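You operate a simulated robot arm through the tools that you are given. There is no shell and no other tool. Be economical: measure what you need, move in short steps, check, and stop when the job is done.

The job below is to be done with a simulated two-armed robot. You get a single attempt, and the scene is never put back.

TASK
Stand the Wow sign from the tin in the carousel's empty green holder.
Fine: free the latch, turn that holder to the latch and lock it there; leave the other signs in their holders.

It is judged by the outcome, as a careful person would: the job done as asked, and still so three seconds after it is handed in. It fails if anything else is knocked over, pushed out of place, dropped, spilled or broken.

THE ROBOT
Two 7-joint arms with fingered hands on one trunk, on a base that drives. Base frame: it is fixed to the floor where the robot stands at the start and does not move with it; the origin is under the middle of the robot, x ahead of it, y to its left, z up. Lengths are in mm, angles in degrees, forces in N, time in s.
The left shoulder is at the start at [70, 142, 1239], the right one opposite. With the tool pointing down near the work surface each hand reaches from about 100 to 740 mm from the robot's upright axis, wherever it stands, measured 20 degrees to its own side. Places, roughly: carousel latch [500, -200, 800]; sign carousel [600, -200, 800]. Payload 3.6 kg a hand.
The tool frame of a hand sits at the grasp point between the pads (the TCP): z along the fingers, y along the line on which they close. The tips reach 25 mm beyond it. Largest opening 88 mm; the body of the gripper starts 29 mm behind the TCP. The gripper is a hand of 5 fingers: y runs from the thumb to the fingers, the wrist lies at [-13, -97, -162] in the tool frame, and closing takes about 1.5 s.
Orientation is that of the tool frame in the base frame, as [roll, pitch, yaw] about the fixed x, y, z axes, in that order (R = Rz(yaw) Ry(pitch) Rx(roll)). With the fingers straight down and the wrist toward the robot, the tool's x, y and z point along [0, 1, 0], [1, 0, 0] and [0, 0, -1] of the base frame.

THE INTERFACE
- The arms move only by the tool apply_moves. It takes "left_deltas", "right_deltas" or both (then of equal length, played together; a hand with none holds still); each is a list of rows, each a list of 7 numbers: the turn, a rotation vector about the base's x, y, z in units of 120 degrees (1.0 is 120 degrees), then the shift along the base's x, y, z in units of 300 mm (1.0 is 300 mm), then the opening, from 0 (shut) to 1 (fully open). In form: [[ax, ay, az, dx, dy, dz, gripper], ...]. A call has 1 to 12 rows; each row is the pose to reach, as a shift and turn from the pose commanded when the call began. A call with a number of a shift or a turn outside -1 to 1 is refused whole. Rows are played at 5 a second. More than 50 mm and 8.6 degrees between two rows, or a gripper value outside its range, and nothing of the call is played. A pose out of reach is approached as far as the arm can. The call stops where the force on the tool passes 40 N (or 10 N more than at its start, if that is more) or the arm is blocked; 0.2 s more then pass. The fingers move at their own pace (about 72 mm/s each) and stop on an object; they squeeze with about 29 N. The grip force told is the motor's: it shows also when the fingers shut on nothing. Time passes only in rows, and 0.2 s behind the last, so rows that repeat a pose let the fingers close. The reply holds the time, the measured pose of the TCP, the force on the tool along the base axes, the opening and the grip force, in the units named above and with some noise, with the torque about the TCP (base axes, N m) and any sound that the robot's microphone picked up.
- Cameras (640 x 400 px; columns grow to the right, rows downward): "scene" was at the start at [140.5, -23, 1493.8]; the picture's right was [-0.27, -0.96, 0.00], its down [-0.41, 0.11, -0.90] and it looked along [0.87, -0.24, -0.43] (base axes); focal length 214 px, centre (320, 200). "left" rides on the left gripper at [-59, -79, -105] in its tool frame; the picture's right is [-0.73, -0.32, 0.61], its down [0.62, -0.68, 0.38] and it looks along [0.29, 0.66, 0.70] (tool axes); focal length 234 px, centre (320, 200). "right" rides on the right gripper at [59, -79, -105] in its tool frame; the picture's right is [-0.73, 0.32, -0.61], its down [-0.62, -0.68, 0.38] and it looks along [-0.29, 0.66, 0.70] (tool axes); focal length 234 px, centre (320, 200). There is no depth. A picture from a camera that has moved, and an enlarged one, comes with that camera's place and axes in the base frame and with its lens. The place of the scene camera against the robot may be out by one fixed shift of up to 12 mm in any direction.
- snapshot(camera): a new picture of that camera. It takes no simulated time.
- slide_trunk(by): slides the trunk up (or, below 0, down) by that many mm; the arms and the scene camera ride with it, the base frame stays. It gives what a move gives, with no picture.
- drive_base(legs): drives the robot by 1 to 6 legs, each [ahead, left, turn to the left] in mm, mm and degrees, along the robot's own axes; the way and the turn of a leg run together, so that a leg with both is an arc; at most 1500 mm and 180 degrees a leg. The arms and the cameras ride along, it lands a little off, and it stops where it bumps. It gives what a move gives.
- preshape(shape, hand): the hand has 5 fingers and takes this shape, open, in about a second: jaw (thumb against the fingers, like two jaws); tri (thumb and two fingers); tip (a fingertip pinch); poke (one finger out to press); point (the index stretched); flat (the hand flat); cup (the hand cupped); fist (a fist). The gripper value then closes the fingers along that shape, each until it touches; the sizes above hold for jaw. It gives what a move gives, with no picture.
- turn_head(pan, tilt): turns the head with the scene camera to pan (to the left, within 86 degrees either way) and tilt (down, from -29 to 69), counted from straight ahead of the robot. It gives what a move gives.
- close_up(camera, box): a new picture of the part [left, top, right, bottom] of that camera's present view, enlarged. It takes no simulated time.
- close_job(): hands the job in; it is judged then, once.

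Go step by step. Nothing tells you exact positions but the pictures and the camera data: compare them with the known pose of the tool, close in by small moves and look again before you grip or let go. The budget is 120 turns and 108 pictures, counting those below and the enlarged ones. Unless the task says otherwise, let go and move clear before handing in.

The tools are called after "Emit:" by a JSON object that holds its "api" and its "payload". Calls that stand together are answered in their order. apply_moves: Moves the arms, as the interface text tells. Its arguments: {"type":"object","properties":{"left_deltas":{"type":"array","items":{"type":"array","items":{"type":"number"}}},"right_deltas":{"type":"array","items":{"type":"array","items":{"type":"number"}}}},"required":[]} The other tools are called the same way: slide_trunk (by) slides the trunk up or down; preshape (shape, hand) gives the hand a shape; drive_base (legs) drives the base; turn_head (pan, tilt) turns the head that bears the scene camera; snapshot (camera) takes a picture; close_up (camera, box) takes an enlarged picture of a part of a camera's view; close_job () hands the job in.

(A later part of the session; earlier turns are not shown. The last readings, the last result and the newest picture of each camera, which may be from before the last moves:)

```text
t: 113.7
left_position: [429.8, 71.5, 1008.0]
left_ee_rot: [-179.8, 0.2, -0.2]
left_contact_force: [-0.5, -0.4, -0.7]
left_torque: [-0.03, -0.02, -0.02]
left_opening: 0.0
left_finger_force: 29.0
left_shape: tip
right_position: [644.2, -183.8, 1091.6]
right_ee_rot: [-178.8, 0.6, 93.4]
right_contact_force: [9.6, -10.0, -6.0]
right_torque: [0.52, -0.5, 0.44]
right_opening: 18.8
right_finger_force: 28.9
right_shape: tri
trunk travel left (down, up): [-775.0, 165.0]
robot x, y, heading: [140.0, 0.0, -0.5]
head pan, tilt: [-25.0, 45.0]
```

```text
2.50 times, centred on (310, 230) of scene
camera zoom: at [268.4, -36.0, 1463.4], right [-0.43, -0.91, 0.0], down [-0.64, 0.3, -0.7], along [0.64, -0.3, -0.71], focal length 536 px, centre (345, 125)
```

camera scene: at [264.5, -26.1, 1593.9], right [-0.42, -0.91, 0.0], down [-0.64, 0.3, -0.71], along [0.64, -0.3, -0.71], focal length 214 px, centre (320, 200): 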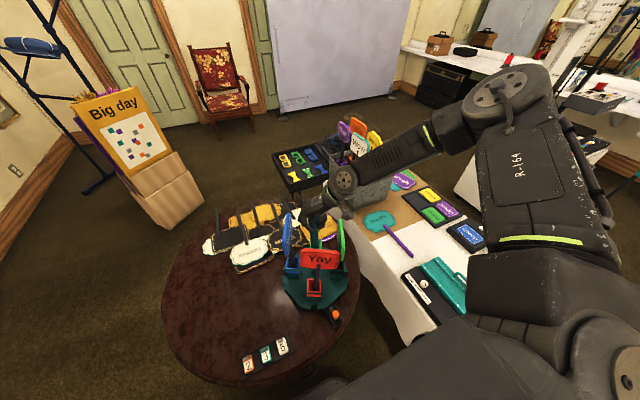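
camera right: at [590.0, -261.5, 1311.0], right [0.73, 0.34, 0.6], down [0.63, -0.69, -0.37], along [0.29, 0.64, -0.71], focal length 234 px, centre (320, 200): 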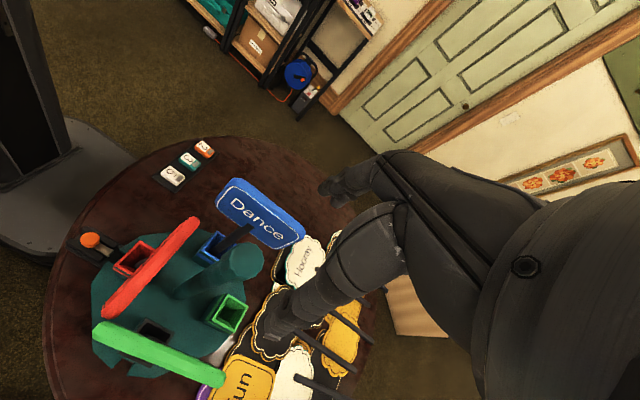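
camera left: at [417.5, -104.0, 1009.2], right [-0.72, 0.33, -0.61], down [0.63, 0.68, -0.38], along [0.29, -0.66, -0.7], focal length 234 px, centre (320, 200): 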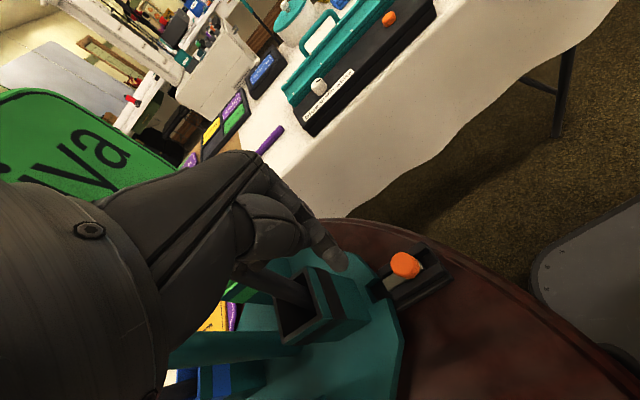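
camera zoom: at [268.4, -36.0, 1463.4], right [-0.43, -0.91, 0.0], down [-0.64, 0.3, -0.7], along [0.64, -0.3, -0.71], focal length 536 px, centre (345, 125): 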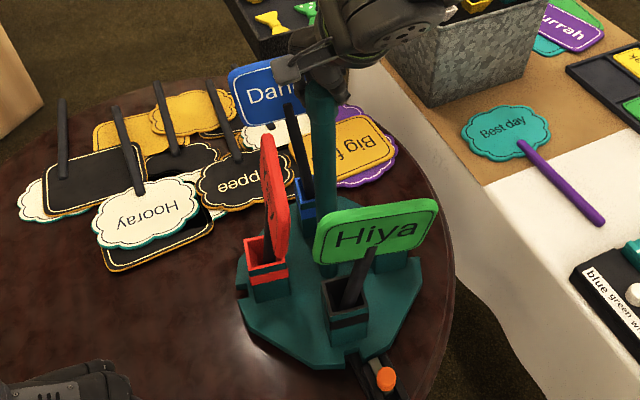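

Still ~105°, with clear elastic resistance. I release and raise the right hand fully, then look at what the signs and disc do.

Emit:
{"api": "apply_moves", "payload": {"right_deltas": [[0, 0, 0, 0, 0, 0, 0.5], [0, 0, 0, 0, 0, 0, 1], [0, 0, 0, 0, 0, 0, 1], [0, 0, 0, 0, 0, 0.12, 1], [0, 0, 0, 0, 0, 0.26, 1], [0, 0, 0, 0, 0, 0.4, 1], [0, 0, 0, 0, -0.15, 0.4, 1], [0, 0, 0, 0, -0.3, 0.4, 1], [0, 0, 0, 0, -0.45, 0.4, 1]]}}

Emit:
{"api": "close_up", "payload": {"camera": "scene", "box": [260, 170, 380, 310]}}

```text
t: 115.7
left_position: [426.3, 71.7, 1009.2]
left_ee_rot: [-179.9, 0.1, -0.2]
left_contact_force: [0.7, -0.8, 0.3]
left_torque: [0.03, -0.01, -0.02]
left_opening: 0.0
left_finger_force: 28.9
left_shape: tip
right_position: [640.6, -317.9, 1213.5]
right_ee_rot: [-179.0, 0.4, 93.7]
right_contact_force: [0.0, -0.2, 0.8]
right_torque: [0.05, -0.02, -0.03]
right_opening: 87.9
right_finger_force: 0.0
right_shape: tri
trunk travel left (down, up): [-775.0, 165.0]
robot x, y, heading: [135.9, -1.7, -0.3]
head pan, tilt: [-25.0, 45.0]
```

```text
2.86 times, centred on (320, 240) of scene
camera zoom: at [263.9, -34.6, 1463.8], right [-0.42, -0.91, 0.0], down [-0.64, 0.3, -0.71], along [0.64, -0.3, -0.71], focal length 613 px, centre (320, 86)
```

zoom: 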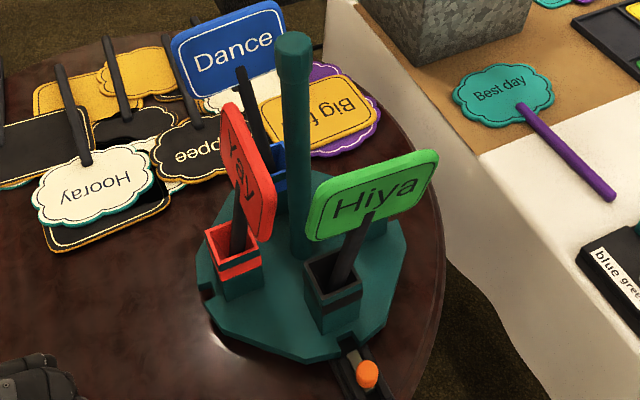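

The disc sprang back to ~93°. I'll instead push the red holder itself with the closed left hand (+x on that side turns it clockwise), keeping below the signs.

Emit:
{"api": "apply_moves", "payload": {"left_deltas": [[0, 0, 0, 0.05, -0.06, -0.12, 0], [0, 0, 0, 0.1, -0.12, -0.25, 0], [0, 0, 0, 0.15, -0.18, -0.38, 0], [0, 0, 0, 0.2, -0.25, -0.5, 0], [0, 0, 0, 0.25, -0.31, -0.62, 0], [0, 0, 0, 0.32, -0.4, -0.64, 0], [0, 0, 0, 0.39, -0.5, -0.65, 0], [0, 0, 0, 0.44, -0.56, -0.65, 0]]}}

Emit:
{"api": "snapshot", "payload": {"camera": "left"}}

Emit:
{"api": "close_up", "payload": {"camera": "scene", "box": [240, 170, 380, 310]}}

```text
t: 117.5
left_position: [562.1, -92.3, 813.8]
left_ee_rot: [180.0, 0.0, -0.3]
left_contact_force: [-1.4, 0.5, 0.0]
left_torque: [-0.02, -0.01, 0.03]
left_opening: 0.4
left_finger_force: 29.0
left_shape: tip
right_position: [641.1, -317.5, 1212.8]
right_ee_rot: [-178.8, 0.4, 93.5]
right_contact_force: [-0.2, 0.4, 0.0]
right_torque: [0.02, -0.03, -0.01]
right_opening: 87.7
right_finger_force: 0.1
right_shape: tri
trunk travel left (down, up): [-775.0, 165.0]
robot x, y, heading: [139.4, 1.7, -0.4]
head pan, tilt: [-25.0, 45.0]
```

```text
24 pictures are left
camera left: at [504.5, -14.3, 918.9], right [-0.72, 0.33, -0.61], down [0.63, 0.68, -0.38], along [0.29, -0.66, -0.7], focal length 234 px, centre (320, 200)
```

left: 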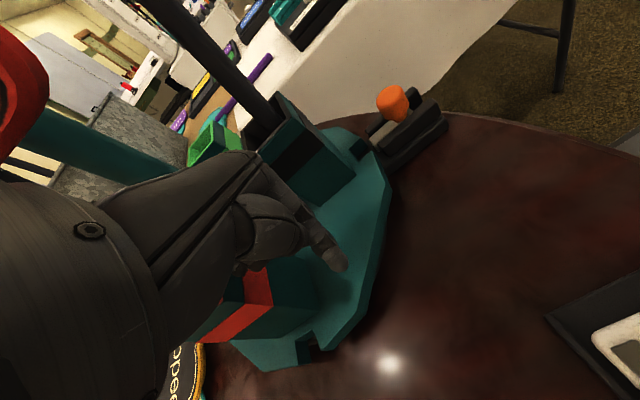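

```text
2.86 times, centred on (310, 240) of scene
camera zoom: at [264.5, -33.8, 1463.7], right [-0.42, -0.91, 0.0], down [-0.64, 0.3, -0.71], along [0.64, -0.3, -0.71], focal length 613 px, centre (349, 86)
```

zoom: 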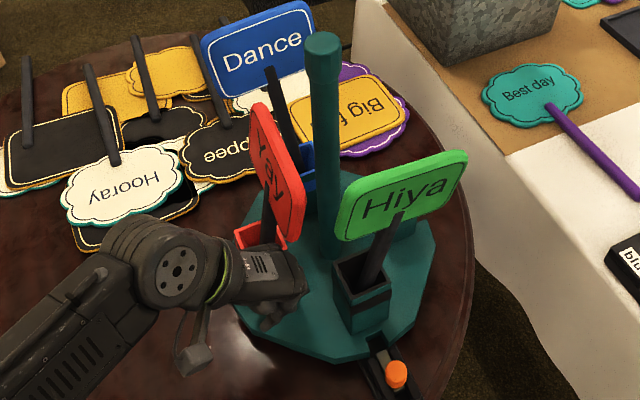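

The left fingertips are between the red and black holders. I push +x against the red holder.

Emit:
{"api": "apply_moves", "payload": {"left_deltas": [[0, 0, 0, 0.04, 0, 0, 0], [0, 0, 0, 0.08, 0, 0, 0], [0, 0, 0, 0.12, 0, 0, 0], [0, 0, 0, 0.16, 0, 0, 0], [0, 0, 0, 0.2, 0, 0, 0], [0, 0, 0, 0.24, -0.01, 0, 0]]}}

Emit:
{"api": "close_up", "payload": {"camera": "scene", "box": [240, 170, 380, 310]}}

```text
t: 118.3
left_position: [585.4, -93.5, 813.5]
left_ee_rot: [180.0, 0.4, -0.9]
left_contact_force: [-35.2, 11.5, 20.4]
left_torque: [-0.55, -1.74, -0.04]
left_opening: 0.0
left_finger_force: 29.0
left_shape: tip
right_position: [632.3, -313.3, 1217.6]
right_ee_rot: [-179.1, 0.7, 93.6]
right_contact_force: [0.6, 0.1, -0.6]
right_torque: [-0.04, 0.01, -0.01]
right_opening: 87.6
right_finger_force: 0.1
right_shape: tri
trunk travel left (down, up): [-775.0, 165.0]
robot x, y, heading: [138.0, -4.2, -0.3]
head pan, tilt: [-25.0, 45.0]
stopped in row 4 (left hand): the force on the tool passed its limit (the readings are from after the stop); the commanded pose is now the measured one
```

```text
2.86 times, centred on (310, 240) of scene
camera zoom: at [254.7, -30.2, 1465.0], right [-0.43, -0.91, 0.0], down [-0.64, 0.3, -0.71], along [0.64, -0.3, -0.7], focal length 613 px, centre (349, 86)
```

zoom: 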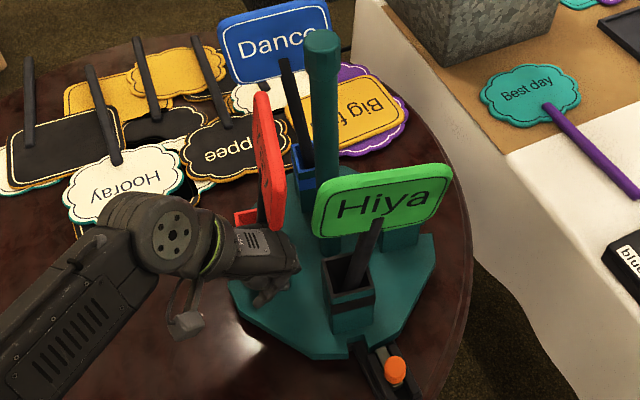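

Blocked hard and elastically at ~105° even with direct pushing: that looks like a turning limit in this direction, so I'll go the other way round (counter-clockwise). I retract the left hand and twist the post counter-clockwise with the right.

Emit:
{"api": "apply_moves", "payload": {"left_deltas": [[0, 0, 0, -0.06, 0.02, 0, 0], [0, 0, 0, -0.14, 0.1, 0.01, 0], [0, 0, 0, -0.22, 0.2, 0.03, 0], [0, 0, 0, -0.28, 0.3, 0.12, 0], [0, 0, 0, -0.36, 0.36, 0.24, 0], [0, 0, 0, -0.42, 0.44, 0.36, 0], [0, 0, 0, -0.48, 0.54, 0.48, 0], [0, 0, 0, -0.5, 0.64, 0.6, 0]]}}

Emit:
{"api": "apply_moves", "payload": {"right_deltas": [[0, 0, 0, 0.01, 0.15, 0, 1], [0, 0, 0, 0.01, 0.3, 0, 1], [0, 0, 0, 0.01, 0.44, 0, 1], [0, 0, 0, 0.01, 0.44, -0.14, 1], [0, 0, 0, 0.01, 0.44, -0.28, 1], [0, 0, 0, 0.01, 0.44, -0.43, 1], [0, 0, 0, 0.01, 0.44, -0.43, 0.5], [0, 0, 0, 0.01, 0.44, -0.43, 0], [0, 0, 0, 0.01, 0.44, -0.43, 0], [0, 0, 0, 0.01, 0.44, -0.43, 0], [0, 0, 0, 0.01, 0.44, -0.43, 0], [0, 0, 0, 0.01, 0.44, -0.43, 0]]}}

Emit:
{"api": "apply_moves", "payload": {"right_deltas": [[0, 0, 0.06, 0, 0, 0, 0], [0, 0, 0.12, 0, 0, 0, 0], [0, 0, 0.18, 0, 0, 0, 0], [0, 0, 0.24, 0, 0, 0, 0], [0, 0, 0.3, 0, 0, 0, 0], [0, 0, 0.36, 0, 0, 0, 0], [0, 0, 0.42, 0, 0, 0, 0], [0, 0, 0.48, 0, 0, 0, 0], [0, 0, 0.54, 0, 0, 0, 0], [0, 0, 0.6, 0, 0, 0, 0], [0, 0, 0.66, 0, 0, 0, 0], [0, 0, 0.72, 0, 0, 0, 0]]}}

Emit:
{"api": "close_up", "payload": {"camera": "scene", "box": [240, 130, 400, 310]}}

```text
refused: row 7 steps farther than a row can; nothing moved
```

```text
t: 120.9
left_position: [585.6, -93.6, 814.7]
left_ee_rot: [-179.8, 0.1, -0.6]
left_contact_force: [-41.2, 18.5, 14.2]
left_torque: [-0.72, -1.66, 0.25]
left_opening: 0.0
left_finger_force: 29.2
left_shape: tip
right_position: [634.4, -184.3, 1085.6]
right_ee_rot: [-179.3, 0.6, 93.6]
right_contact_force: [-0.7, -17.0, -6.0]
right_torque: [0.07, 0.01, -0.02]
right_opening: 21.0
right_finger_force: 29.0
right_shape: tri
trunk travel left (down, up): [-775.0, 165.0]
robot x, y, heading: [135.2, -1.9, -0.0]
head pan, tilt: [-25.0, 45.0]
```

```text
t: 123.5
left_position: [586.0, -93.5, 814.3]
left_ee_rot: [-180.0, 0.1, -0.7]
left_contact_force: [-41.5, 2.1, 20.2]
left_torque: [-0.27, -1.93, -0.42]
left_opening: 0.0
left_finger_force: 29.1
left_shape: tip
right_position: [635.5, -183.7, 1086.8]
right_ee_rot: [-179.0, 1.0, -179.9]
right_contact_force: [2.8, 4.0, -19.5]
right_torque: [0.39, -0.59, -0.5]
right_opening: 18.1
right_finger_force: 29.0
right_shape: tri
trunk travel left (down, up): [-775.0, 165.0]
robot x, y, heading: [139.4, -4.0, -0.2]
head pan, tilt: [-25.0, 45.0]
```

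```text
2.22 times, centred on (320, 220) of scene
camera zoom: at [254.0, -32.2, 1464.6], right [-0.43, -0.91, 0.0], down [-0.64, 0.3, -0.71], along [0.64, -0.3, -0.7], focal length 477 px, centre (320, 156)
```

zoom: 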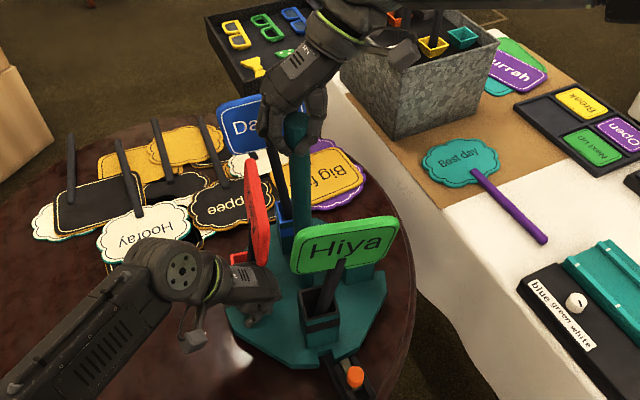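

The left retract was refused, so it blocked the turn. I retract it with smaller steps, then redo the counter-clockwise stroke.

Emit:
{"api": "apply_moves", "payload": {"left_deltas": [[0, 0, 0, -0.06, 0.02, 0, 0], [0, 0, 0, -0.14, 0.08, 0.01, 0], [0, 0, 0, -0.2, 0.17, 0.03, 0], [0, 0, 0, -0.26, 0.26, 0.1, 0], [0, 0, 0, -0.32, 0.32, 0.2, 0], [0, 0, 0, -0.38, 0.38, 0.3, 0], [0, 0, 0, -0.43, 0.46, 0.4, 0], [0, 0, 0, -0.46, 0.55, 0.5, 0], [0, 0, 0, -0.48, 0.64, 0.6, 0]]}}

Emit:
{"api": "apply_moves", "payload": {"right_deltas": [[0, 0, 0, 0, 0, 0, 0.5], [0, 0, 0, 0, 0, 0, 1], [0, 0, 0, 0, 0, 0, 1], [0, 0, 0, 0, 0, 0.1, 1], [0, 0, 0, 0, 0, 0.2, 1]]}}

Emit:
{"api": "apply_moves", "payload": {"right_deltas": [[0, 0, -0.06, 0, 0, 0, 1], [0, 0, -0.12, 0, 0, 0, 1], [0, 0, -0.18, 0, 0, 0, 1], [0, 0, -0.24, 0, 0, 0, 1], [0, 0, -0.3, 0, 0, 0, 1], [0, 0, -0.37, 0, 0, 0, 1], [0, 0, -0.44, 0, 0, 0, 1], [0, 0, -0.51, 0, 0, 0, 1], [0, 0, -0.58, 0, 0, 0, 1], [0, 0, -0.65, 0, 0, 0, 1], [0, 0, -0.72, 0, 0, 0, 1], [0, 0, -0.75, 0, 0, 0, 1]]}}

Emit:
{"api": "apply_moves", "payload": {"right_deltas": [[0, 0, 0, 0.01, 0, -0.1, 1], [0, 0, 0, 0.01, 0, -0.2, 1], [0, 0, 0, 0.01, 0, -0.2, 0.5], [0, 0, 0, 0.01, 0, -0.2, 0], [0, 0, 0, 0.01, 0, -0.2, 0], [0, 0, 0, 0.01, 0, -0.2, 0], [0, 0, 0, 0.01, 0, -0.2, 0], [0, 0, 0, 0.01, 0, -0.2, 0]]}}

Emit:
{"api": "apply_moves", "payload": {"right_deltas": [[0, 0, 0.06, 0, 0, 0, 0], [0, 0, 0.12, 0, 0, 0, 0], [0, 0, 0.18, 0, 0, 0, 0], [0, 0, 0.24, 0, 0, 0, 0], [0, 0, 0.3, 0, 0, 0, 0], [0, 0, 0.36, 0, 0, 0, 0], [0, 0, 0.42, 0, 0, 0, 0], [0, 0, 0.48, 0, 0, 0, 0], [0, 0, 0.54, 0, 0, 0, 0], [0, 0, 0.6, 0, 0, 0, 0], [0, 0, 0.66, 0, 0, 0, 0], [0, 0, 0.72, 0, 0, 0, 0]]}}

Emit:
{"api": "close_up", "payload": {"camera": "scene", "box": [240, 130, 400, 310]}}

```text
t: 125.5
left_position: [438.8, 99.8, 993.3]
left_ee_rot: [-179.9, 0.2, -0.6]
left_contact_force: [-0.1, -0.4, 0.6]
left_torque: [-0.03, 0.01, 0.01]
left_opening: 0.1
left_finger_force: 29.2
left_shape: tip
right_position: [636.1, -184.3, 1085.7]
right_ee_rot: [-178.8, 0.7, 179.9]
right_contact_force: [-29.3, 1.7, -5.9]
right_torque: [0.37, -0.08, -0.01]
right_opening: 19.4
right_finger_force: 28.7
right_shape: tri
trunk travel left (down, up): [-775.0, 165.0]
robot x, y, heading: [136.8, -0.5, -0.5]
head pan, tilt: [-25.0, 45.0]
```

```text
t: 126.7
left_position: [445.1, 99.2, 991.4]
left_ee_rot: [-179.9, 0.6, -0.7]
left_contact_force: [0.0, 0.8, -0.4]
left_torque: [-0.01, -0.03, -0.05]
left_opening: 0.0
left_finger_force: 28.8
left_shape: tip
right_position: [642.5, -183.2, 1143.7]
right_ee_rot: [-178.9, 0.5, 179.9]
right_contact_force: [0.1, 0.0, 1.0]
right_torque: [-0.03, 0.02, -0.01]
right_opening: 87.4
right_finger_force: 0.1
right_shape: tri
trunk travel left (down, up): [-775.0, 165.0]
robot x, y, heading: [133.9, -2.7, -0.1]
head pan, tilt: [-25.0, 45.0]
```

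```text
t: 129.3
left_position: [444.3, 99.2, 991.4]
left_ee_rot: [-179.9, 0.5, -0.7]
left_contact_force: [-0.3, -0.2, 0.6]
left_torque: [-0.03, 0.02, 0.0]
left_opening: 0.3
left_finger_force: 28.8
left_shape: tip
right_position: [641.9, -183.7, 1143.2]
right_ee_rot: [-179.0, 0.6, 89.9]
right_contact_force: [-0.3, -0.8, -0.4]
right_torque: [0.0, 0.0, 0.01]
right_opening: 87.9
right_finger_force: 0.1
right_shape: tri
trunk travel left (down, up): [-775.0, 165.0]
robot x, y, heading: [137.8, -1.0, -0.0]
head pan, tilt: [-25.0, 45.0]
```

```text
t: 131.1
left_position: [446.4, 99.1, 989.6]
left_ee_rot: [-179.8, 0.6, -0.7]
left_contact_force: [0.2, 0.0, 0.3]
left_torque: [-0.01, 0.03, 0.01]
left_opening: 0.0
left_finger_force: 29.2
left_shape: tip
right_position: [644.3, -183.9, 1083.8]
right_ee_rot: [-178.8, 0.5, 89.9]
right_contact_force: [-1.3, -3.3, -9.2]
right_torque: [0.11, -0.25, 0.06]
right_opening: 20.8
right_finger_force: 29.4
right_shape: tri
trunk travel left (down, up): [-775.0, 165.0]
robot x, y, heading: [139.3, 3.2, 0.0]
head pan, tilt: [-25.0, 45.0]
```

```text
t: 133.7
left_position: [442.2, 101.7, 992.2]
left_ee_rot: [-179.9, 0.5, -0.7]
left_contact_force: [0.7, 0.3, 0.2]
left_torque: [0.02, -0.02, -0.01]
left_opening: 0.1
left_finger_force: 28.8
left_shape: tip
right_position: [643.7, -181.8, 1085.7]
right_ee_rot: [-178.8, 0.7, 176.5]
right_contact_force: [-14.4, 11.5, -13.8]
right_torque: [0.68, -0.07, -0.21]
right_opening: 17.0
right_finger_force: 29.0
right_shape: tri
trunk travel left (down, up): [-775.0, 165.0]
robot x, y, heading: [138.3, -1.9, -0.2]
head pan, tilt: [-25.0, 45.0]
```

```text
2.22 times, centred on (320, 220) of scene
camera zoom: at [261.7, -30.5, 1464.0], right [-0.43, -0.9, 0.0], down [-0.64, 0.3, -0.71], along [0.64, -0.3, -0.71], focal length 477 px, centre (320, 156)
```

zoom: 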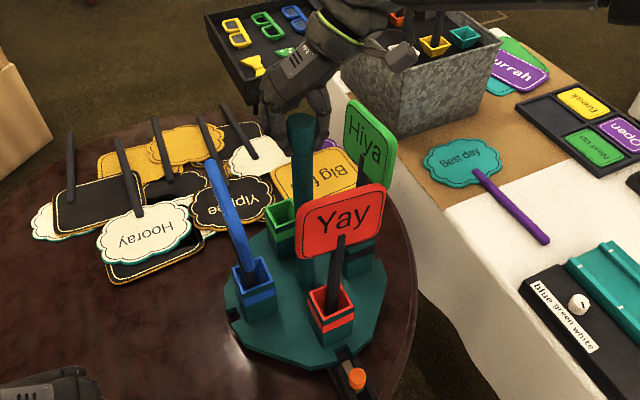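

Counter-clockwise works well (red nearly back at the latch). I repeat two more strokes.

Emit:
{"api": "apply_moves", "payload": {"right_deltas": [[0, 0, 0, 0, 0, 0, 0.5], [0, 0, 0, 0, 0, 0, 1], [0, 0, 0, 0, 0, 0, 1], [0, 0, 0, 0, 0, 0.1, 1], [0, 0, 0, -0.01, 0, 0.2, 1]]}}

Emit:
{"api": "apply_moves", "payload": {"right_deltas": [[0, 0, -0.06, 0, 0, 0, 1], [0, 0, -0.12, 0, 0, 0, 1], [0, 0, -0.18, 0, 0, 0, 1], [0, 0, -0.24, 0, 0, 0, 1], [0, 0, -0.3, 0, 0, 0, 1], [0, 0, -0.37, 0, 0, 0, 1], [0, 0, -0.44, 0, 0, 0, 1], [0, 0, -0.51, 0, 0, 0, 1], [0, 0, -0.58, 0, 0, 0, 1], [0, 0, -0.65, 0, 0, 0, 1], [0, 0, -0.72, 0, 0, 0, 1], [0, 0, -0.72, 0, 0, 0, 1]]}}

Emit:
{"api": "apply_moves", "payload": {"right_deltas": [[0, 0, 0, 0, 0, -0.1, 1], [0, 0, 0, 0, 0, -0.2, 1], [0, 0, 0, 0, 0, -0.2, 0.5], [0, 0, 0, 0, 0, -0.2, 0], [0, 0, 0, 0, 0, -0.2, 0], [0, 0, 0, 0, 0, -0.2, 0], [0, 0, 0, 0, 0, -0.2, 0], [0, 0, 0, 0, 0, -0.2, 0]]}}

Emit:
{"api": "apply_moves", "payload": {"right_deltas": [[0, 0, 0.06, 0, 0, 0, 0], [0, 0, 0.12, 0, 0, 0, 0], [0, 0, 0.18, 0, 0, 0, 0], [0, 0, 0.24, 0, 0, 0, 0], [0, 0, 0.3, 0, 0, 0, 0], [0, 0, 0.36, 0, 0, 0, 0], [0, 0, 0.42, 0, 0, 0, 0], [0, 0, 0.48, 0, 0, 0, 0], [0, 0, 0.54, 0, 0, 0, 0], [0, 0, 0.6, 0, 0, 0, 0], [0, 0, 0.66, 0, 0, 0, 0], [0, 0, 0.72, 0, 0, 0, 0]]}}

Emit:
{"api": "close_up", "payload": {"camera": "scene", "box": [240, 130, 400, 310]}}

```text
t: 134.9
left_position: [445.4, 99.1, 991.3]
left_ee_rot: [-180.0, 0.5, -0.6]
left_contact_force: [-0.3, -0.9, -0.2]
left_torque: [0.0, -0.02, 0.0]
left_opening: 0.0
left_finger_force: 28.9
left_shape: tip
right_position: [641.4, -184.0, 1144.2]
right_ee_rot: [-178.9, 0.5, 176.3]
right_contact_force: [0.2, 1.1, 0.0]
right_torque: [-0.02, 0.0, 0.03]
right_opening: 87.5
right_finger_force: 0.1
right_shape: tri
trunk travel left (down, up): [-775.0, 165.0]
robot x, y, heading: [139.9, 3.2, -0.1]
head pan, tilt: [-25.0, 45.0]
```

```text
t: 137.5
left_position: [444.9, 98.9, 990.0]
left_ee_rot: [-179.8, 0.6, -0.7]
left_contact_force: [-0.2, 0.4, -0.2]
left_torque: [-0.03, 0.0, 0.01]
left_opening: 0.1
left_finger_force: 29.7
left_shape: tip
right_position: [643.0, -184.3, 1143.6]
right_ee_rot: [-178.9, 0.6, 89.9]
right_contact_force: [0.2, 0.2, 0.5]
right_torque: [-0.03, -0.01, 0.02]
right_opening: 87.7
right_finger_force: 0.0
right_shape: tri
trunk travel left (down, up): [-775.0, 165.0]
robot x, y, heading: [137.8, -3.6, -0.1]
head pan, tilt: [-25.0, 45.0]
```

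```text
t: 139.3
left_position: [445.5, 100.0, 990.9]
left_ee_rot: [-179.8, 0.6, -0.6]
left_contact_force: [0.1, 0.8, -0.6]
left_torque: [-0.01, 0.0, 0.01]
left_opening: 0.2
left_finger_force: 29.4
left_shape: tip
right_position: [643.1, -184.3, 1083.4]
right_ee_rot: [-178.8, 0.6, 89.9]
right_contact_force: [-1.9, 0.6, -7.8]
right_torque: [0.07, -0.2, 0.01]
right_opening: 20.6
right_finger_force: 29.0
right_shape: tri
trunk travel left (down, up): [-775.0, 165.0]
robot x, y, heading: [140.1, -3.0, -0.1]
head pan, tilt: [-25.0, 45.0]
```

```text
t: 141.9
left_position: [443.8, 101.0, 991.9]
left_ee_rot: [-179.9, 0.4, -0.5]
left_contact_force: [0.4, -0.3, -0.1]
left_torque: [-0.02, -0.04, -0.01]
left_opening: 0.3
left_finger_force: 28.7
left_shape: tip
right_position: [642.5, -182.9, 1083.7]
right_ee_rot: [-178.8, 0.7, 176.6]
right_contact_force: [-12.3, 8.8, -11.3]
right_torque: [0.59, 0.07, -0.09]
right_opening: 18.8
right_finger_force: 28.8
right_shape: tri
trunk travel left (down, up): [-775.0, 165.0]
robot x, y, heading: [138.3, -2.1, -0.1]
head pan, tilt: [-25.0, 45.0]
```

```text
2.22 times, centred on (320, 220) of scene
camera zoom: at [261.8, -31.0, 1464.0], right [-0.43, -0.9, 0.0], down [-0.64, 0.3, -0.71], along [0.64, -0.3, -0.71], focal length 477 px, centre (320, 156)
```

zoom: 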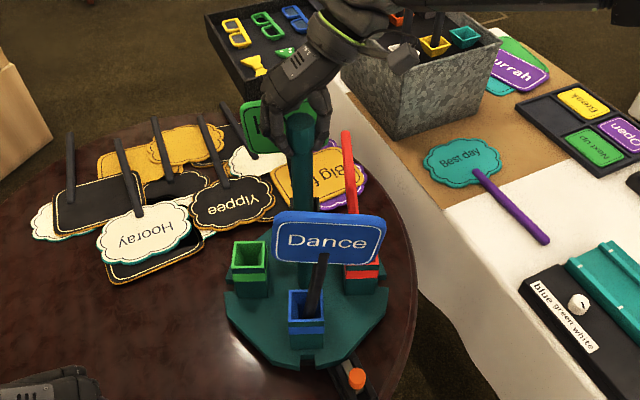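

Blue is now near the latch; green follows next. Another full stroke.

Emit:
{"api": "apply_moves", "payload": {"right_deltas": [[0, 0, 0, 0, 0, 0, 0.5], [0, 0, 0, 0, 0, 0, 1], [0, 0, 0, 0, 0, 0, 1], [0, 0, 0, 0, 0, 0.1, 1], [0, 0, 0, -0.01, 0, 0.2, 1]]}}

Emit:
{"api": "apply_moves", "payload": {"right_deltas": [[0, 0, -0.06, 0, 0, 0, 1], [0, 0, -0.12, 0, 0, 0, 1], [0, 0, -0.18, 0, 0, 0, 1], [0, 0, -0.24, 0, 0, 0, 1], [0, 0, -0.3, 0, 0, 0, 1], [0, 0, -0.37, 0, 0, 0, 1], [0, 0, -0.44, 0, 0, 0, 1], [0, 0, -0.51, 0, 0, 0, 1], [0, 0, -0.58, 0, 0, 0, 1], [0, 0, -0.65, 0, 0, 0, 1], [0, 0, -0.72, 0, 0, 0, 1], [0, 0, -0.72, 0, 0, 0, 1]]}}

Emit:
{"api": "apply_moves", "payload": {"right_deltas": [[0, 0, 0, 0, 0, -0.1, 1], [0, 0, 0, 0, 0, -0.2, 1], [0, 0, 0, 0, 0, -0.2, 0.5], [0, 0, 0, 0, 0, -0.2, 0], [0, 0, 0, 0, 0, -0.2, 0], [0, 0, 0, 0, 0, -0.2, 0], [0, 0, 0, 0, 0, -0.2, 0], [0, 0, 0, 0, 0, -0.2, 0]]}}

Emit:
{"api": "apply_moves", "payload": {"right_deltas": [[0, 0, 0.06, 0, 0, 0, 0], [0, 0, 0.12, 0, 0, 0, 0], [0, 0, 0.18, 0, 0, 0, 0], [0, 0, 0.24, 0, 0, 0, 0], [0, 0, 0.3, 0, 0, 0, 0], [0, 0, 0.36, 0, 0, 0, 0], [0, 0, 0.42, 0, 0, 0, 0], [0, 0, 0.48, 0, 0, 0, 0], [0, 0, 0.54, 0, 0, 0, 0], [0, 0, 0.6, 0, 0, 0, 0], [0, 0, 0.66, 0, 0, 0, 0], [0, 0, 0.72, 0, 0, 0, 0]]}}

Emit:
{"api": "close_up", "payload": {"camera": "scene", "box": [240, 130, 400, 310]}}

```text
t: 143.1
left_position: [444.3, 98.9, 990.4]
left_ee_rot: [-179.9, 0.5, -0.5]
left_contact_force: [0.4, 0.4, -0.3]
left_torque: [0.01, -0.01, 0.02]
left_opening: 0.0
left_finger_force: 29.1
left_shape: tip
right_position: [637.6, -183.6, 1144.5]
right_ee_rot: [-178.8, 0.6, 176.3]
right_contact_force: [0.5, -0.4, 0.3]
right_torque: [-0.01, -0.01, -0.01]
right_opening: 87.3
right_finger_force: 0.0
right_shape: tri
trunk travel left (down, up): [-775.0, 165.0]
robot x, y, heading: [137.6, -1.8, -0.3]
head pan, tilt: [-25.0, 45.0]
```

```text
t: 145.7
left_position: [443.7, 99.2, 991.6]
left_ee_rot: [-179.7, 0.4, -0.7]
left_contact_force: [0.5, -0.3, 0.5]
left_torque: [-0.02, 0.0, 0.03]
left_opening: 0.1
left_finger_force: 29.3
left_shape: tip
right_position: [640.1, -183.8, 1145.0]
right_ee_rot: [-178.9, 0.7, 89.9]
right_contact_force: [0.1, -0.2, -0.7]
right_torque: [0.01, -0.02, 0.0]
right_opening: 87.5
right_finger_force: 0.1
right_shape: tri
trunk travel left (down, up): [-775.0, 165.0]
robot x, y, heading: [139.9, -2.6, -0.3]
head pan, tilt: [-25.0, 45.0]
```

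```text
t: 147.5
left_position: [445.8, 99.3, 991.2]
left_ee_rot: [-179.8, 0.6, -0.6]
left_contact_force: [-0.1, -0.3, 0.8]
left_torque: [0.02, 0.0, 0.03]
left_opening: 0.0
left_finger_force: 29.1
left_shape: tip
right_position: [638.7, -184.6, 1084.6]
right_ee_rot: [-178.8, 0.6, 89.8]
right_contact_force: [-3.1, -2.1, -10.5]
right_torque: [0.08, -0.06, 0.01]
right_opening: 20.5
right_finger_force: 28.9
right_shape: tri
trunk travel left (down, up): [-775.0, 165.0]
robot x, y, heading: [135.5, -1.5, -0.0]
head pan, tilt: [-25.0, 45.0]
```

```text
t: 150.1
left_position: [445.4, 99.4, 991.3]
left_ee_rot: [-179.8, 0.5, -0.6]
left_contact_force: [-0.6, -0.1, 0.2]
left_torque: [0.04, 0.01, -0.01]
left_opening: 0.0
left_finger_force: 29.4
left_shape: tip
right_position: [638.3, -183.6, 1084.9]
right_ee_rot: [-178.9, 0.5, 176.6]
right_contact_force: [-9.6, 3.6, -14.0]
right_torque: [0.33, 0.04, -0.05]
right_opening: 19.3
right_finger_force: 28.6
right_shape: tri
trunk travel left (down, up): [-775.0, 165.0]
robot x, y, heading: [137.2, 1.3, -0.2]
head pan, tilt: [-25.0, 45.0]
```

```text
2.22 times, centred on (320, 220) of scene
camera zoom: at [263.1, -32.4, 1463.7], right [-0.43, -0.91, 0.0], down [-0.64, 0.3, -0.71], along [0.64, -0.3, -0.71], focal length 477 px, centre (320, 156)
```

zoom: 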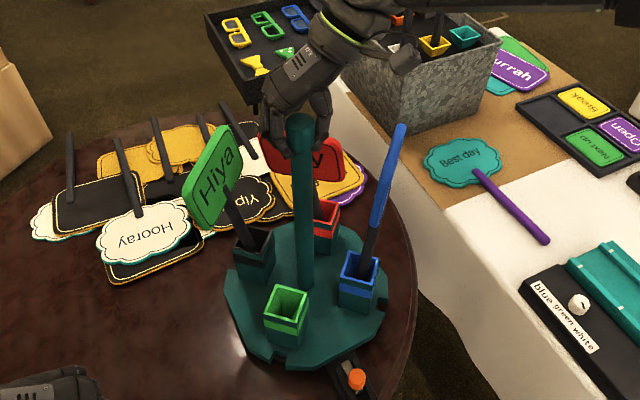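

Green is about 42° short of the latch. One more partial stroke of ~46°, then check.

Emit:
{"api": "apply_moves", "payload": {"right_deltas": [[0, 0, 0, 0, 0, 0, 0.5], [0, 0, 0, 0, 0, 0, 1], [0, 0, 0, 0, 0, 0, 1], [0, 0, 0, 0, 0, 0.1, 1], [0, 0, 0, 0, 0, 0.2, 1]]}}

Emit:
{"api": "apply_moves", "payload": {"right_deltas": [[0, 0, -0.06, 0, 0, 0, 1], [0, 0, -0.12, 0, 0, 0, 1], [0, 0, -0.18, 0, 0, 0, 1], [0, 0, -0.24, 0, 0, 0, 1], [0, 0, -0.3, 0, 0, 0, 1], [0, 0, -0.37, 0, 0, 0, 1], [0, 0, -0.44, 0, 0, 0, 1], [0, 0, -0.51, 0, 0, 0, 1], [0, 0, -0.58, 0, 0, 0, 1], [0, 0, -0.65, 0, 0, 0, 1], [0, 0, -0.72, 0, 0, 0, 1], [0, 0, -0.72, 0, 0, 0, 1]]}}

Emit:
{"api": "apply_moves", "payload": {"right_deltas": [[0, 0, 0, 0, 0, -0.1, 1], [0, 0, 0, 0, 0, -0.2, 1], [0, 0, 0, 0, 0, -0.2, 0.5], [0, 0, 0, 0, 0, -0.2, 0], [0, 0, 0, 0, 0, -0.2, 0], [0, 0, 0, 0, 0, -0.2, 0], [0, 0, 0, 0, 0, -0.2, 0], [0, 0, 0, 0, 0, -0.2, 0]]}}

Emit:
{"api": "apply_moves", "payload": {"right_deltas": [[0, 0, 0.06, 0, 0, 0, 0], [0, 0, 0.12, 0, 0, 0, 0], [0, 0, 0.18, 0, 0, 0, 0], [0, 0, 0.24, 0, 0, 0, 0], [0, 0, 0.3, 0, 0, 0, 0], [0, 0, 0.36, 0, 0, 0, 0], [0, 0, 0.39, 0, 0, 0, 0]]}}

Emit:
{"api": "close_up", "payload": {"camera": "scene", "box": [270, 200, 380, 310]}}

```text
t: 151.3
left_position: [444.4, 99.6, 990.6]
left_ee_rot: [-179.9, 0.5, -0.6]
left_contact_force: [-0.3, -0.1, 0.8]
left_torque: [-0.02, 0.01, 0.0]
left_opening: 0.1
left_finger_force: 29.3
left_shape: tip
right_position: [639.1, -184.2, 1145.0]
right_ee_rot: [-178.9, 0.6, 176.4]
right_contact_force: [-0.7, 0.0, -0.1]
right_torque: [0.03, 0.0, -0.03]
right_opening: 87.4
right_finger_force: 0.1
right_shape: tri
trunk travel left (down, up): [-775.0, 165.0]
robot x, y, heading: [142.5, 1.8, -0.4]
head pan, tilt: [-25.0, 45.0]
```

```text
t: 153.9
left_position: [445.1, 99.6, 990.6]
left_ee_rot: [-179.8, 0.5, -0.6]
left_contact_force: [0.4, -0.1, 0.3]
left_torque: [0.0, -0.03, 0.02]
left_opening: 0.0
left_finger_force: 29.3
left_shape: tip
right_position: [640.0, -185.6, 1144.0]
right_ee_rot: [-178.9, 0.6, 89.9]
right_contact_force: [0.6, 0.3, 0.6]
right_torque: [-0.02, -0.01, 0.0]
right_opening: 87.7
right_finger_force: 0.2
right_shape: tri
trunk travel left (down, up): [-775.0, 165.0]
robot x, y, heading: [137.3, 2.3, 0.0]
head pan, tilt: [-25.0, 45.0]
```

```text
t: 155.7
left_position: [446.0, 99.3, 990.1]
left_ee_rot: [-179.7, 0.6, -0.7]
left_contact_force: [-0.4, -0.2, 0.5]
left_torque: [0.03, -0.01, 0.0]
left_opening: 0.1
left_finger_force: 28.8
left_shape: tip
right_position: [639.5, -185.5, 1083.5]
right_ee_rot: [-178.9, 0.4, 89.9]
right_contact_force: [-1.9, 0.3, -8.6]
right_torque: [0.02, -0.17, 0.04]
right_opening: 20.9
right_finger_force: 28.7
right_shape: tri
trunk travel left (down, up): [-775.0, 165.0]
robot x, y, heading: [136.1, 1.0, -0.4]
head pan, tilt: [-25.0, 45.0]
```

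```text
t: 157.3
left_position: [444.4, 99.8, 990.6]
left_ee_rot: [-180.0, 0.6, -0.6]
left_contact_force: [-1.3, -0.2, 0.1]
left_torque: [-0.02, 0.01, -0.02]
left_opening: 0.0
left_finger_force: 29.1
left_shape: tip
right_position: [639.9, -183.5, 1083.7]
right_ee_rot: [-178.9, 0.4, 136.8]
right_contact_force: [-4.9, 3.2, -12.8]
right_torque: [0.17, -0.1, 0.03]
right_opening: 20.1
right_finger_force: 29.0
right_shape: tri
trunk travel left (down, up): [-775.0, 165.0]
robot x, y, heading: [139.1, -1.5, -0.2]
head pan, tilt: [-25.0, 45.0]
```

```text
3.64 times, centred on (325, 255) of scene
camera zoom: at [263.9, -32.9, 1463.7], right [-0.43, -0.91, 0.0], down [-0.64, 0.3, -0.71], along [0.64, -0.3, -0.71], focal length 780 px, centre (302, 0)
```

zoom: 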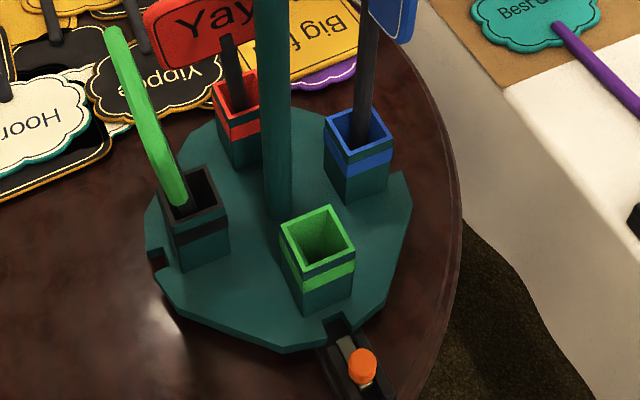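

Emit:
{"api": "close_up", "payload": {"camera": "scene", "box": [340, 270, 390, 310]}}

```text
10.00 times, centred on (365, 290) of scene
camera zoom: at [263.9, -32.9, 1463.7], right [-0.43, -0.91, 0.0], down [-0.64, 0.3, -0.71], along [0.64, -0.3, -0.71], focal length 2145 px, centre (-130, -700)
```

zoom: 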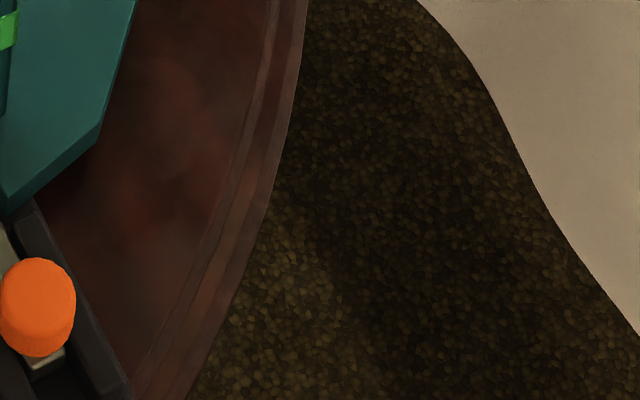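

Emit:
{"api": "close_up", "payload": {"camera": "scene", "box": [310, 270, 355, 310]}}

```text
10.00 times, centred on (332, 290) of scene
camera zoom: at [263.9, -32.9, 1463.7], right [-0.43, -0.91, 0.0], down [-0.64, 0.3, -0.71], along [0.64, -0.3, -0.71], focal length 2145 px, centre (195, -700)
```

zoom: 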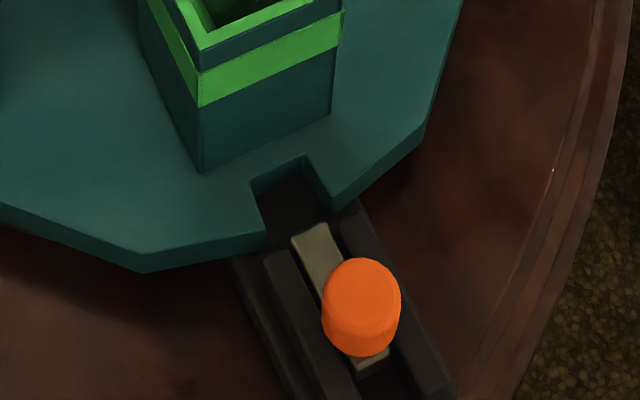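

The green notch is aligned with the bolt. While the right hand keeps holding the post, I bring the closed left hand to the outer side of the knob.

Emit:
{"api": "apply_moves", "payload": {"left_deltas": [[0, 0, 0, -0.03, -0.14, 0, 0], [0, 0, 0, -0.06, -0.28, 0, 0], [0, 0, 0, -0.07, -0.42, 0, 0], [0, 0, 0, -0.07, -0.56, 0, 0], [0, 0, 0, -0.07, -0.7, 0, 0], [0, 0, 0, -0.07, -0.83, 0, 0], [0, 0, 0, -0.07, -0.955, 0, 0], [0, 0, 0, -0.07, -0.955, -0.15, 0], [0, 0, 0, -0.07, -0.955, -0.3, 0], [0, 0, 0, -0.07, -0.955, -0.45, 0], [0, 0, 0, -0.07, -0.955, -0.58, 0], [0, 0, 0, -0.07, -0.955, -0.67, 0]]}}

Emit:
{"api": "close_up", "payload": {"camera": "left", "box": [200, 150, 460, 390]}}

```text
t: 159.9
left_position: [426.3, -189.3, 789.2]
left_ee_rot: [-179.9, 0.4, -0.6]
left_contact_force: [-0.3, -0.2, -0.6]
left_torque: [0.02, 0.02, 0.03]
left_opening: 0.2
left_finger_force: 29.3
left_shape: tip
right_position: [640.2, -184.0, 1084.4]
right_ee_rot: [-178.8, 0.5, 136.7]
right_contact_force: [-6.3, 2.5, -14.2]
right_torque: [0.17, -0.1, 0.01]
right_opening: 20.0
right_finger_force: 28.8
right_shape: tri
trunk travel left (down, up): [-775.0, 165.0]
robot x, y, heading: [139.5, -1.0, -0.3]
head pan, tilt: [-25.0, 45.0]
```

```text
1.67 times, centred on (330, 270) of left
camera zoom: at [371.9, -109.4, 895.8], right [-0.73, 0.33, -0.6], down [0.63, 0.68, -0.39], along [0.28, -0.66, -0.7], focal length 390 px, centre (303, 83)
```

zoom: 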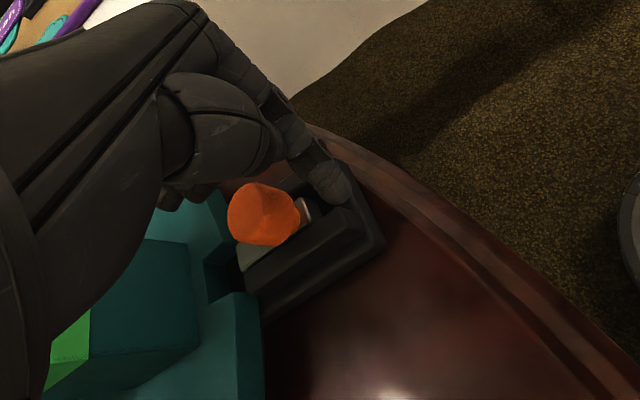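

The fingertip is in the channel just outside the knob. I push the bolt in.

Emit:
{"api": "apply_moves", "payload": {"left_deltas": [[0, 0, 0, 0.02, 0.003, -0.01, 0], [0, 0, 0, 0.04, 0.005, -0.01, 0], [0, 0, 0, 0.06, 0.007, -0.01, 0], [0, 0, 0, 0.08, 0.008, -0.01, 0], [0, 0, 0, 0.1, 0.01, -0.01, 0], [0, 0, 0, 0.12, 0.01, -0.01, 0], [0, 0, 0, 0.14, 0.01, -0.01, 0]]}}

Emit:
{"api": "close_up", "payload": {"camera": "left", "box": [200, 150, 460, 390]}}

```text
t: 161.5
left_position: [468.2, -186.0, 787.2]
left_ee_rot: [180.0, 0.7, -0.7]
left_contact_force: [-9.6, -5.0, 4.3]
left_torque: [-0.09, 0.07, -0.1]
left_opening: 0.2
left_finger_force: 29.1
left_shape: tip
right_position: [640.4, -184.4, 1084.2]
right_ee_rot: [-179.0, 0.6, 136.7]
right_contact_force: [-1.2, 4.2, -17.6]
right_torque: [0.23, -0.17, -0.02]
right_opening: 19.5
right_finger_force: 28.7
right_shape: tri
trunk travel left (down, up): [-775.0, 165.0]
robot x, y, heading: [135.2, 1.1, -0.3]
head pan, tilt: [-25.0, 45.0]
```

```text
1.67 times, centred on (330, 270) of left
camera zoom: at [412.2, -107.3, 893.4], right [-0.73, 0.33, -0.6], down [0.63, 0.67, -0.39], along [0.27, -0.66, -0.7], focal length 390 px, centre (303, 83)
```

zoom: 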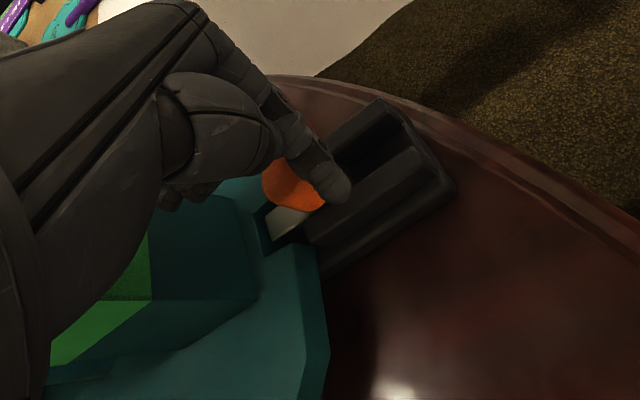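

The knob is now at x≈485 (it began at 480 when locked) and the bolt is in the notch. A last few mm of push, then I retreat and verify.

Emit:
{"api": "apply_moves", "payload": {"left_deltas": [[0, 0, 0, 0.013, 0, 0, 0], [0, 0, 0, 0.013, 0, 0, 0]]}}

Emit:
{"api": "apply_moves", "payload": {"left_deltas": [[0, 0, 0, -0.05, 0, 0, 0], [0, 0, 0, -0.12, 0, 0.04, 0], [0, 0, 0, -0.16, 0, 0.15, 0], [0, 0, 0, -0.16, 0, 0.3, 0], [0, 0, 0, -0.16, 0.08, 0.42, 0], [0, 0, 0, -0.16, 0.2, 0.52, 0], [0, 0, 0, -0.16, 0.34, 0.58, 0], [0, 0, 0, -0.16, 0.49, 0.62, 0], [0, 0, 0, -0.16, 0.64, 0.66, 0], [0, 0, 0, -0.16, 0.79, 0.7, 0], [0, 0, 0, -0.16, 0.94, 0.74, 0]]}}

Emit:
{"api": "apply_moves", "payload": {"right_deltas": [[0, 0, 0, 0, 0, 0, 0.5], [0, 0, 0, 0, 0, 0, 1], [0, 0, 0, 0, 0, 0, 1], [0, 0, 0, 0, 0, 0.12, 1], [0, 0, 0, 0, 0, 0.26, 1], [0, 0, 0, 0, 0, 0.4, 1], [0, 0, 0, 0, 0, 0.54, 1]]}}

Emit:
{"api": "close_up", "payload": {"camera": "scene", "box": [270, 200, 380, 310]}}

```text
t: 162.1
left_position: [472.4, -186.1, 788.7]
left_ee_rot: [-179.9, 0.5, -0.7]
left_contact_force: [-11.6, -7.9, 9.1]
left_torque: [-0.14, 0.04, -0.14]
left_opening: 0.0
left_finger_force: 28.8
left_shape: tip
right_position: [639.5, -184.8, 1084.8]
right_ee_rot: [-178.9, 0.6, 136.7]
right_contact_force: [0.4, 4.5, -16.9]
right_torque: [0.22, -0.28, -0.03]
right_opening: 19.5
right_finger_force: 29.4
right_shape: tri
trunk travel left (down, up): [-775.0, 165.0]
robot x, y, heading: [136.8, -0.7, -0.2]
head pan, tilt: [-25.0, 45.0]
```

```text
t: 164.5
left_position: [425.6, 99.0, 1008.6]
left_ee_rot: [-179.9, 0.6, -0.7]
left_contact_force: [-0.1, 0.4, 0.3]
left_torque: [0.0, 0.02, -0.01]
left_opening: 0.2
left_finger_force: 29.0
left_shape: tip
right_position: [639.5, -183.0, 1083.9]
right_ee_rot: [-178.9, 0.5, 136.7]
right_contact_force: [-8.2, -0.1, -12.3]
right_torque: [0.19, -0.12, 0.0]
right_opening: 19.9
right_finger_force: 28.8
right_shape: tri
trunk travel left (down, up): [-775.0, 165.0]
robot x, y, heading: [141.5, -1.3, -0.3]
head pan, tilt: [-25.0, 45.0]
```

```text
t: 166.1
left_position: [424.0, 98.9, 1009.6]
left_ee_rot: [-179.9, 0.5, -0.7]
left_contact_force: [0.5, -0.7, 0.0]
left_torque: [-0.01, 0.0, 0.05]
left_opening: 0.0
left_finger_force: 28.9
left_shape: tip
right_position: [637.4, -185.9, 1245.8]
right_ee_rot: [-178.9, 0.6, 136.8]
right_contact_force: [-0.1, -0.4, 0.5]
right_torque: [0.01, -0.02, 0.05]
right_opening: 87.8
right_finger_force: 0.1
right_shape: tri
trunk travel left (down, up): [-775.0, 165.0]
robot x, y, heading: [139.1, 0.2, 0.1]
head pan, tilt: [-25.0, 45.0]
```

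```text
3.64 times, centred on (325, 255) of scene
camera zoom: at [262.7, -32.4, 1463.8], right [-0.43, -0.91, 0.0], down [-0.64, 0.3, -0.71], along [0.64, -0.3, -0.71], focal length 780 px, centre (302, 0)
```

zoom: 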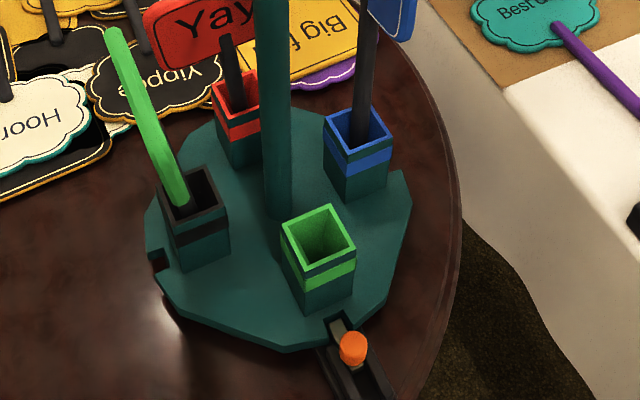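

Green holder is locked at the latch. Next is the Wow sign: I retract the left arm, drive a bit forward-right so the right arm can reach the tin horizontally, and orient the hand.

Emit:
{"api": "apply_moves", "payload": {"left_deltas": [[0, 0, 0, -0.03, 0.05, 0.1, 0], [0, 0, 0, -0.06, 0.1, 0.2, 0], [0, 0, 0, -0.1, 0.15, 0.3, 0], [0, 0, 0, -0.14, 0.2, 0.4, 0], [0, 0, 0, -0.18, 0.26, 0.5, 0], [0, 0, 0, -0.22, 0.32, 0.6, 0], [0, 0, 0, -0.26, 0.38, 0.7, 0]], "right_deltas": [[0, 0, 0.05, 0, -0.1, 0.03, 1], [0, 0, 0.111, 0, -0.2, 0.06, 1], [0, 0, 0.111, 0.05, -0.33, 0.1, 1], [0, 0, 0.111, 0.1, -0.45, 0.1, 1], [0, 0, 0.111, 0.15, -0.58, 0.1, 1], [0, 0, 0.111, 0.2, -0.7, 0.1, 1], [0, 0, 0.111, 0.25, -0.8, 0.1, 1]]}}

Emit:
{"api": "drive_base", "payload": {"legs": [[110, -35, 0]]}}

Emit:
{"api": "preshape", "payload": {"hand": "right", "shape": "jaw"}}

Emit:
{"api": "apply_moves", "payload": {"right_deltas": [[-0.034, -0.059, 0, 0, 0, 0, 0.6], [-0.068, -0.118, 0, 0, 0, 0, 0.6], [-0.102, -0.177, 0, 0, 0, 0, 0.6], [-0.136, -0.236, 0, 0, 0, 0, 0.6], [-0.17, -0.295, 0, 0, 0, 0, 0.6], [-0.205, -0.355, 0, 0, 0, 0, 0.6], [-0.239, -0.414, 0, 0, 0, 0, 0.6], [-0.273, -0.473, 0, 0, 0, 0, 0.6], [-0.307, -0.532, 0, 0, 0, 0, 0.6], [-0.341, -0.591, 0, 0, 0, 0, 0.6], [-0.375, -0.65, 0, 0, 0, 0, 0.6]]}}

```text
t: 167.7
left_position: [350.7, 214.0, 1226.3]
left_ee_rot: [-179.7, 0.4, -0.7]
left_contact_force: [-0.5, 0.1, 0.6]
left_torque: [0.04, 0.01, 0.01]
left_opening: 0.0
left_finger_force: 29.2
left_shape: tip
left hand out of reach, approached as far as the arm can: row 1, 2, 3, 4, 5, 6, 7
right_position: [694.5, -409.5, 1260.6]
right_ee_rot: [-179.1, 0.9, 149.9]
right_contact_force: [-0.6, -0.4, -0.2]
right_torque: [0.02, 0.01, -0.06]
right_opening: 87.4
right_finger_force: 0.0
right_shape: tri
right hand out of reach, approached as far as the arm can: row 7
trunk travel left (down, up): [-775.0, 165.0]
robot x, y, heading: [136.3, -0.4, -0.0]
head pan, tilt: [-25.0, 45.0]
```

```text
t: 168.9
left_position: [461.2, 181.1, 1225.5]
left_ee_rot: [-179.8, 0.5, -0.7]
left_contact_force: [0.2, 0.3, 0.3]
left_torque: [-0.01, -0.01, -0.02]
left_opening: 0.0
left_finger_force: 29.1
left_shape: tip
right_position: [804.7, -442.5, 1261.1]
right_ee_rot: [-179.0, 0.9, 149.9]
right_contact_force: [0.0, 0.5, -0.6]
right_torque: [0.0, 0.0, 0.02]
right_opening: 87.9
right_finger_force: 0.0
right_shape: tri
trunk travel left (down, up): [-775.0, 165.0]
robot x, y, heading: [250.8, -37.5, -0.5]
head pan, tilt: [-25.0, 45.0]
```

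```text
t: 169.8
left_position: [462.6, 179.9, 1225.5]
left_ee_rot: [-179.9, 0.6, -0.7]
left_contact_force: [-0.2, -0.7, -0.4]
left_torque: [0.0, -0.02, -0.01]
left_opening: 0.0
left_finger_force: 29.3
left_shape: tip
right_position: [807.3, -442.8, 1260.3]
right_ee_rot: [-179.0, 0.8, 149.9]
right_contact_force: [0.1, -0.5, 0.0]
right_torque: [0.03, 0.0, 0.01]
right_opening: 87.8
right_finger_force: 0.0
right_shape: jaw
trunk travel left (down, up): [-775.0, 165.0]
robot x, y, heading: [248.9, -36.1, -0.2]
head pan, tilt: [-25.0, 45.0]
```

```text
t: 172.2
left_position: [462.7, 179.7, 1225.6]
left_ee_rot: [-179.9, 0.6, -0.7]
left_contact_force: [0.5, 0.8, 0.2]
left_torque: [-0.01, 0.01, 0.02]
left_opening: 0.1
left_finger_force: 28.5
left_shape: tip
right_position: [806.2, -442.6, 1261.1]
right_ee_rot: [16.5, 89.2, -14.7]
right_contact_force: [0.1, 0.2, 0.9]
right_torque: [0.01, -0.03, 0.0]
right_opening: 53.0
right_finger_force: 0.0
right_shape: jaw
trunk travel left (down, up): [-775.0, 165.0]
robot x, y, heading: [248.3, -39.0, -0.2]
head pan, tilt: [-25.0, 45.0]
```

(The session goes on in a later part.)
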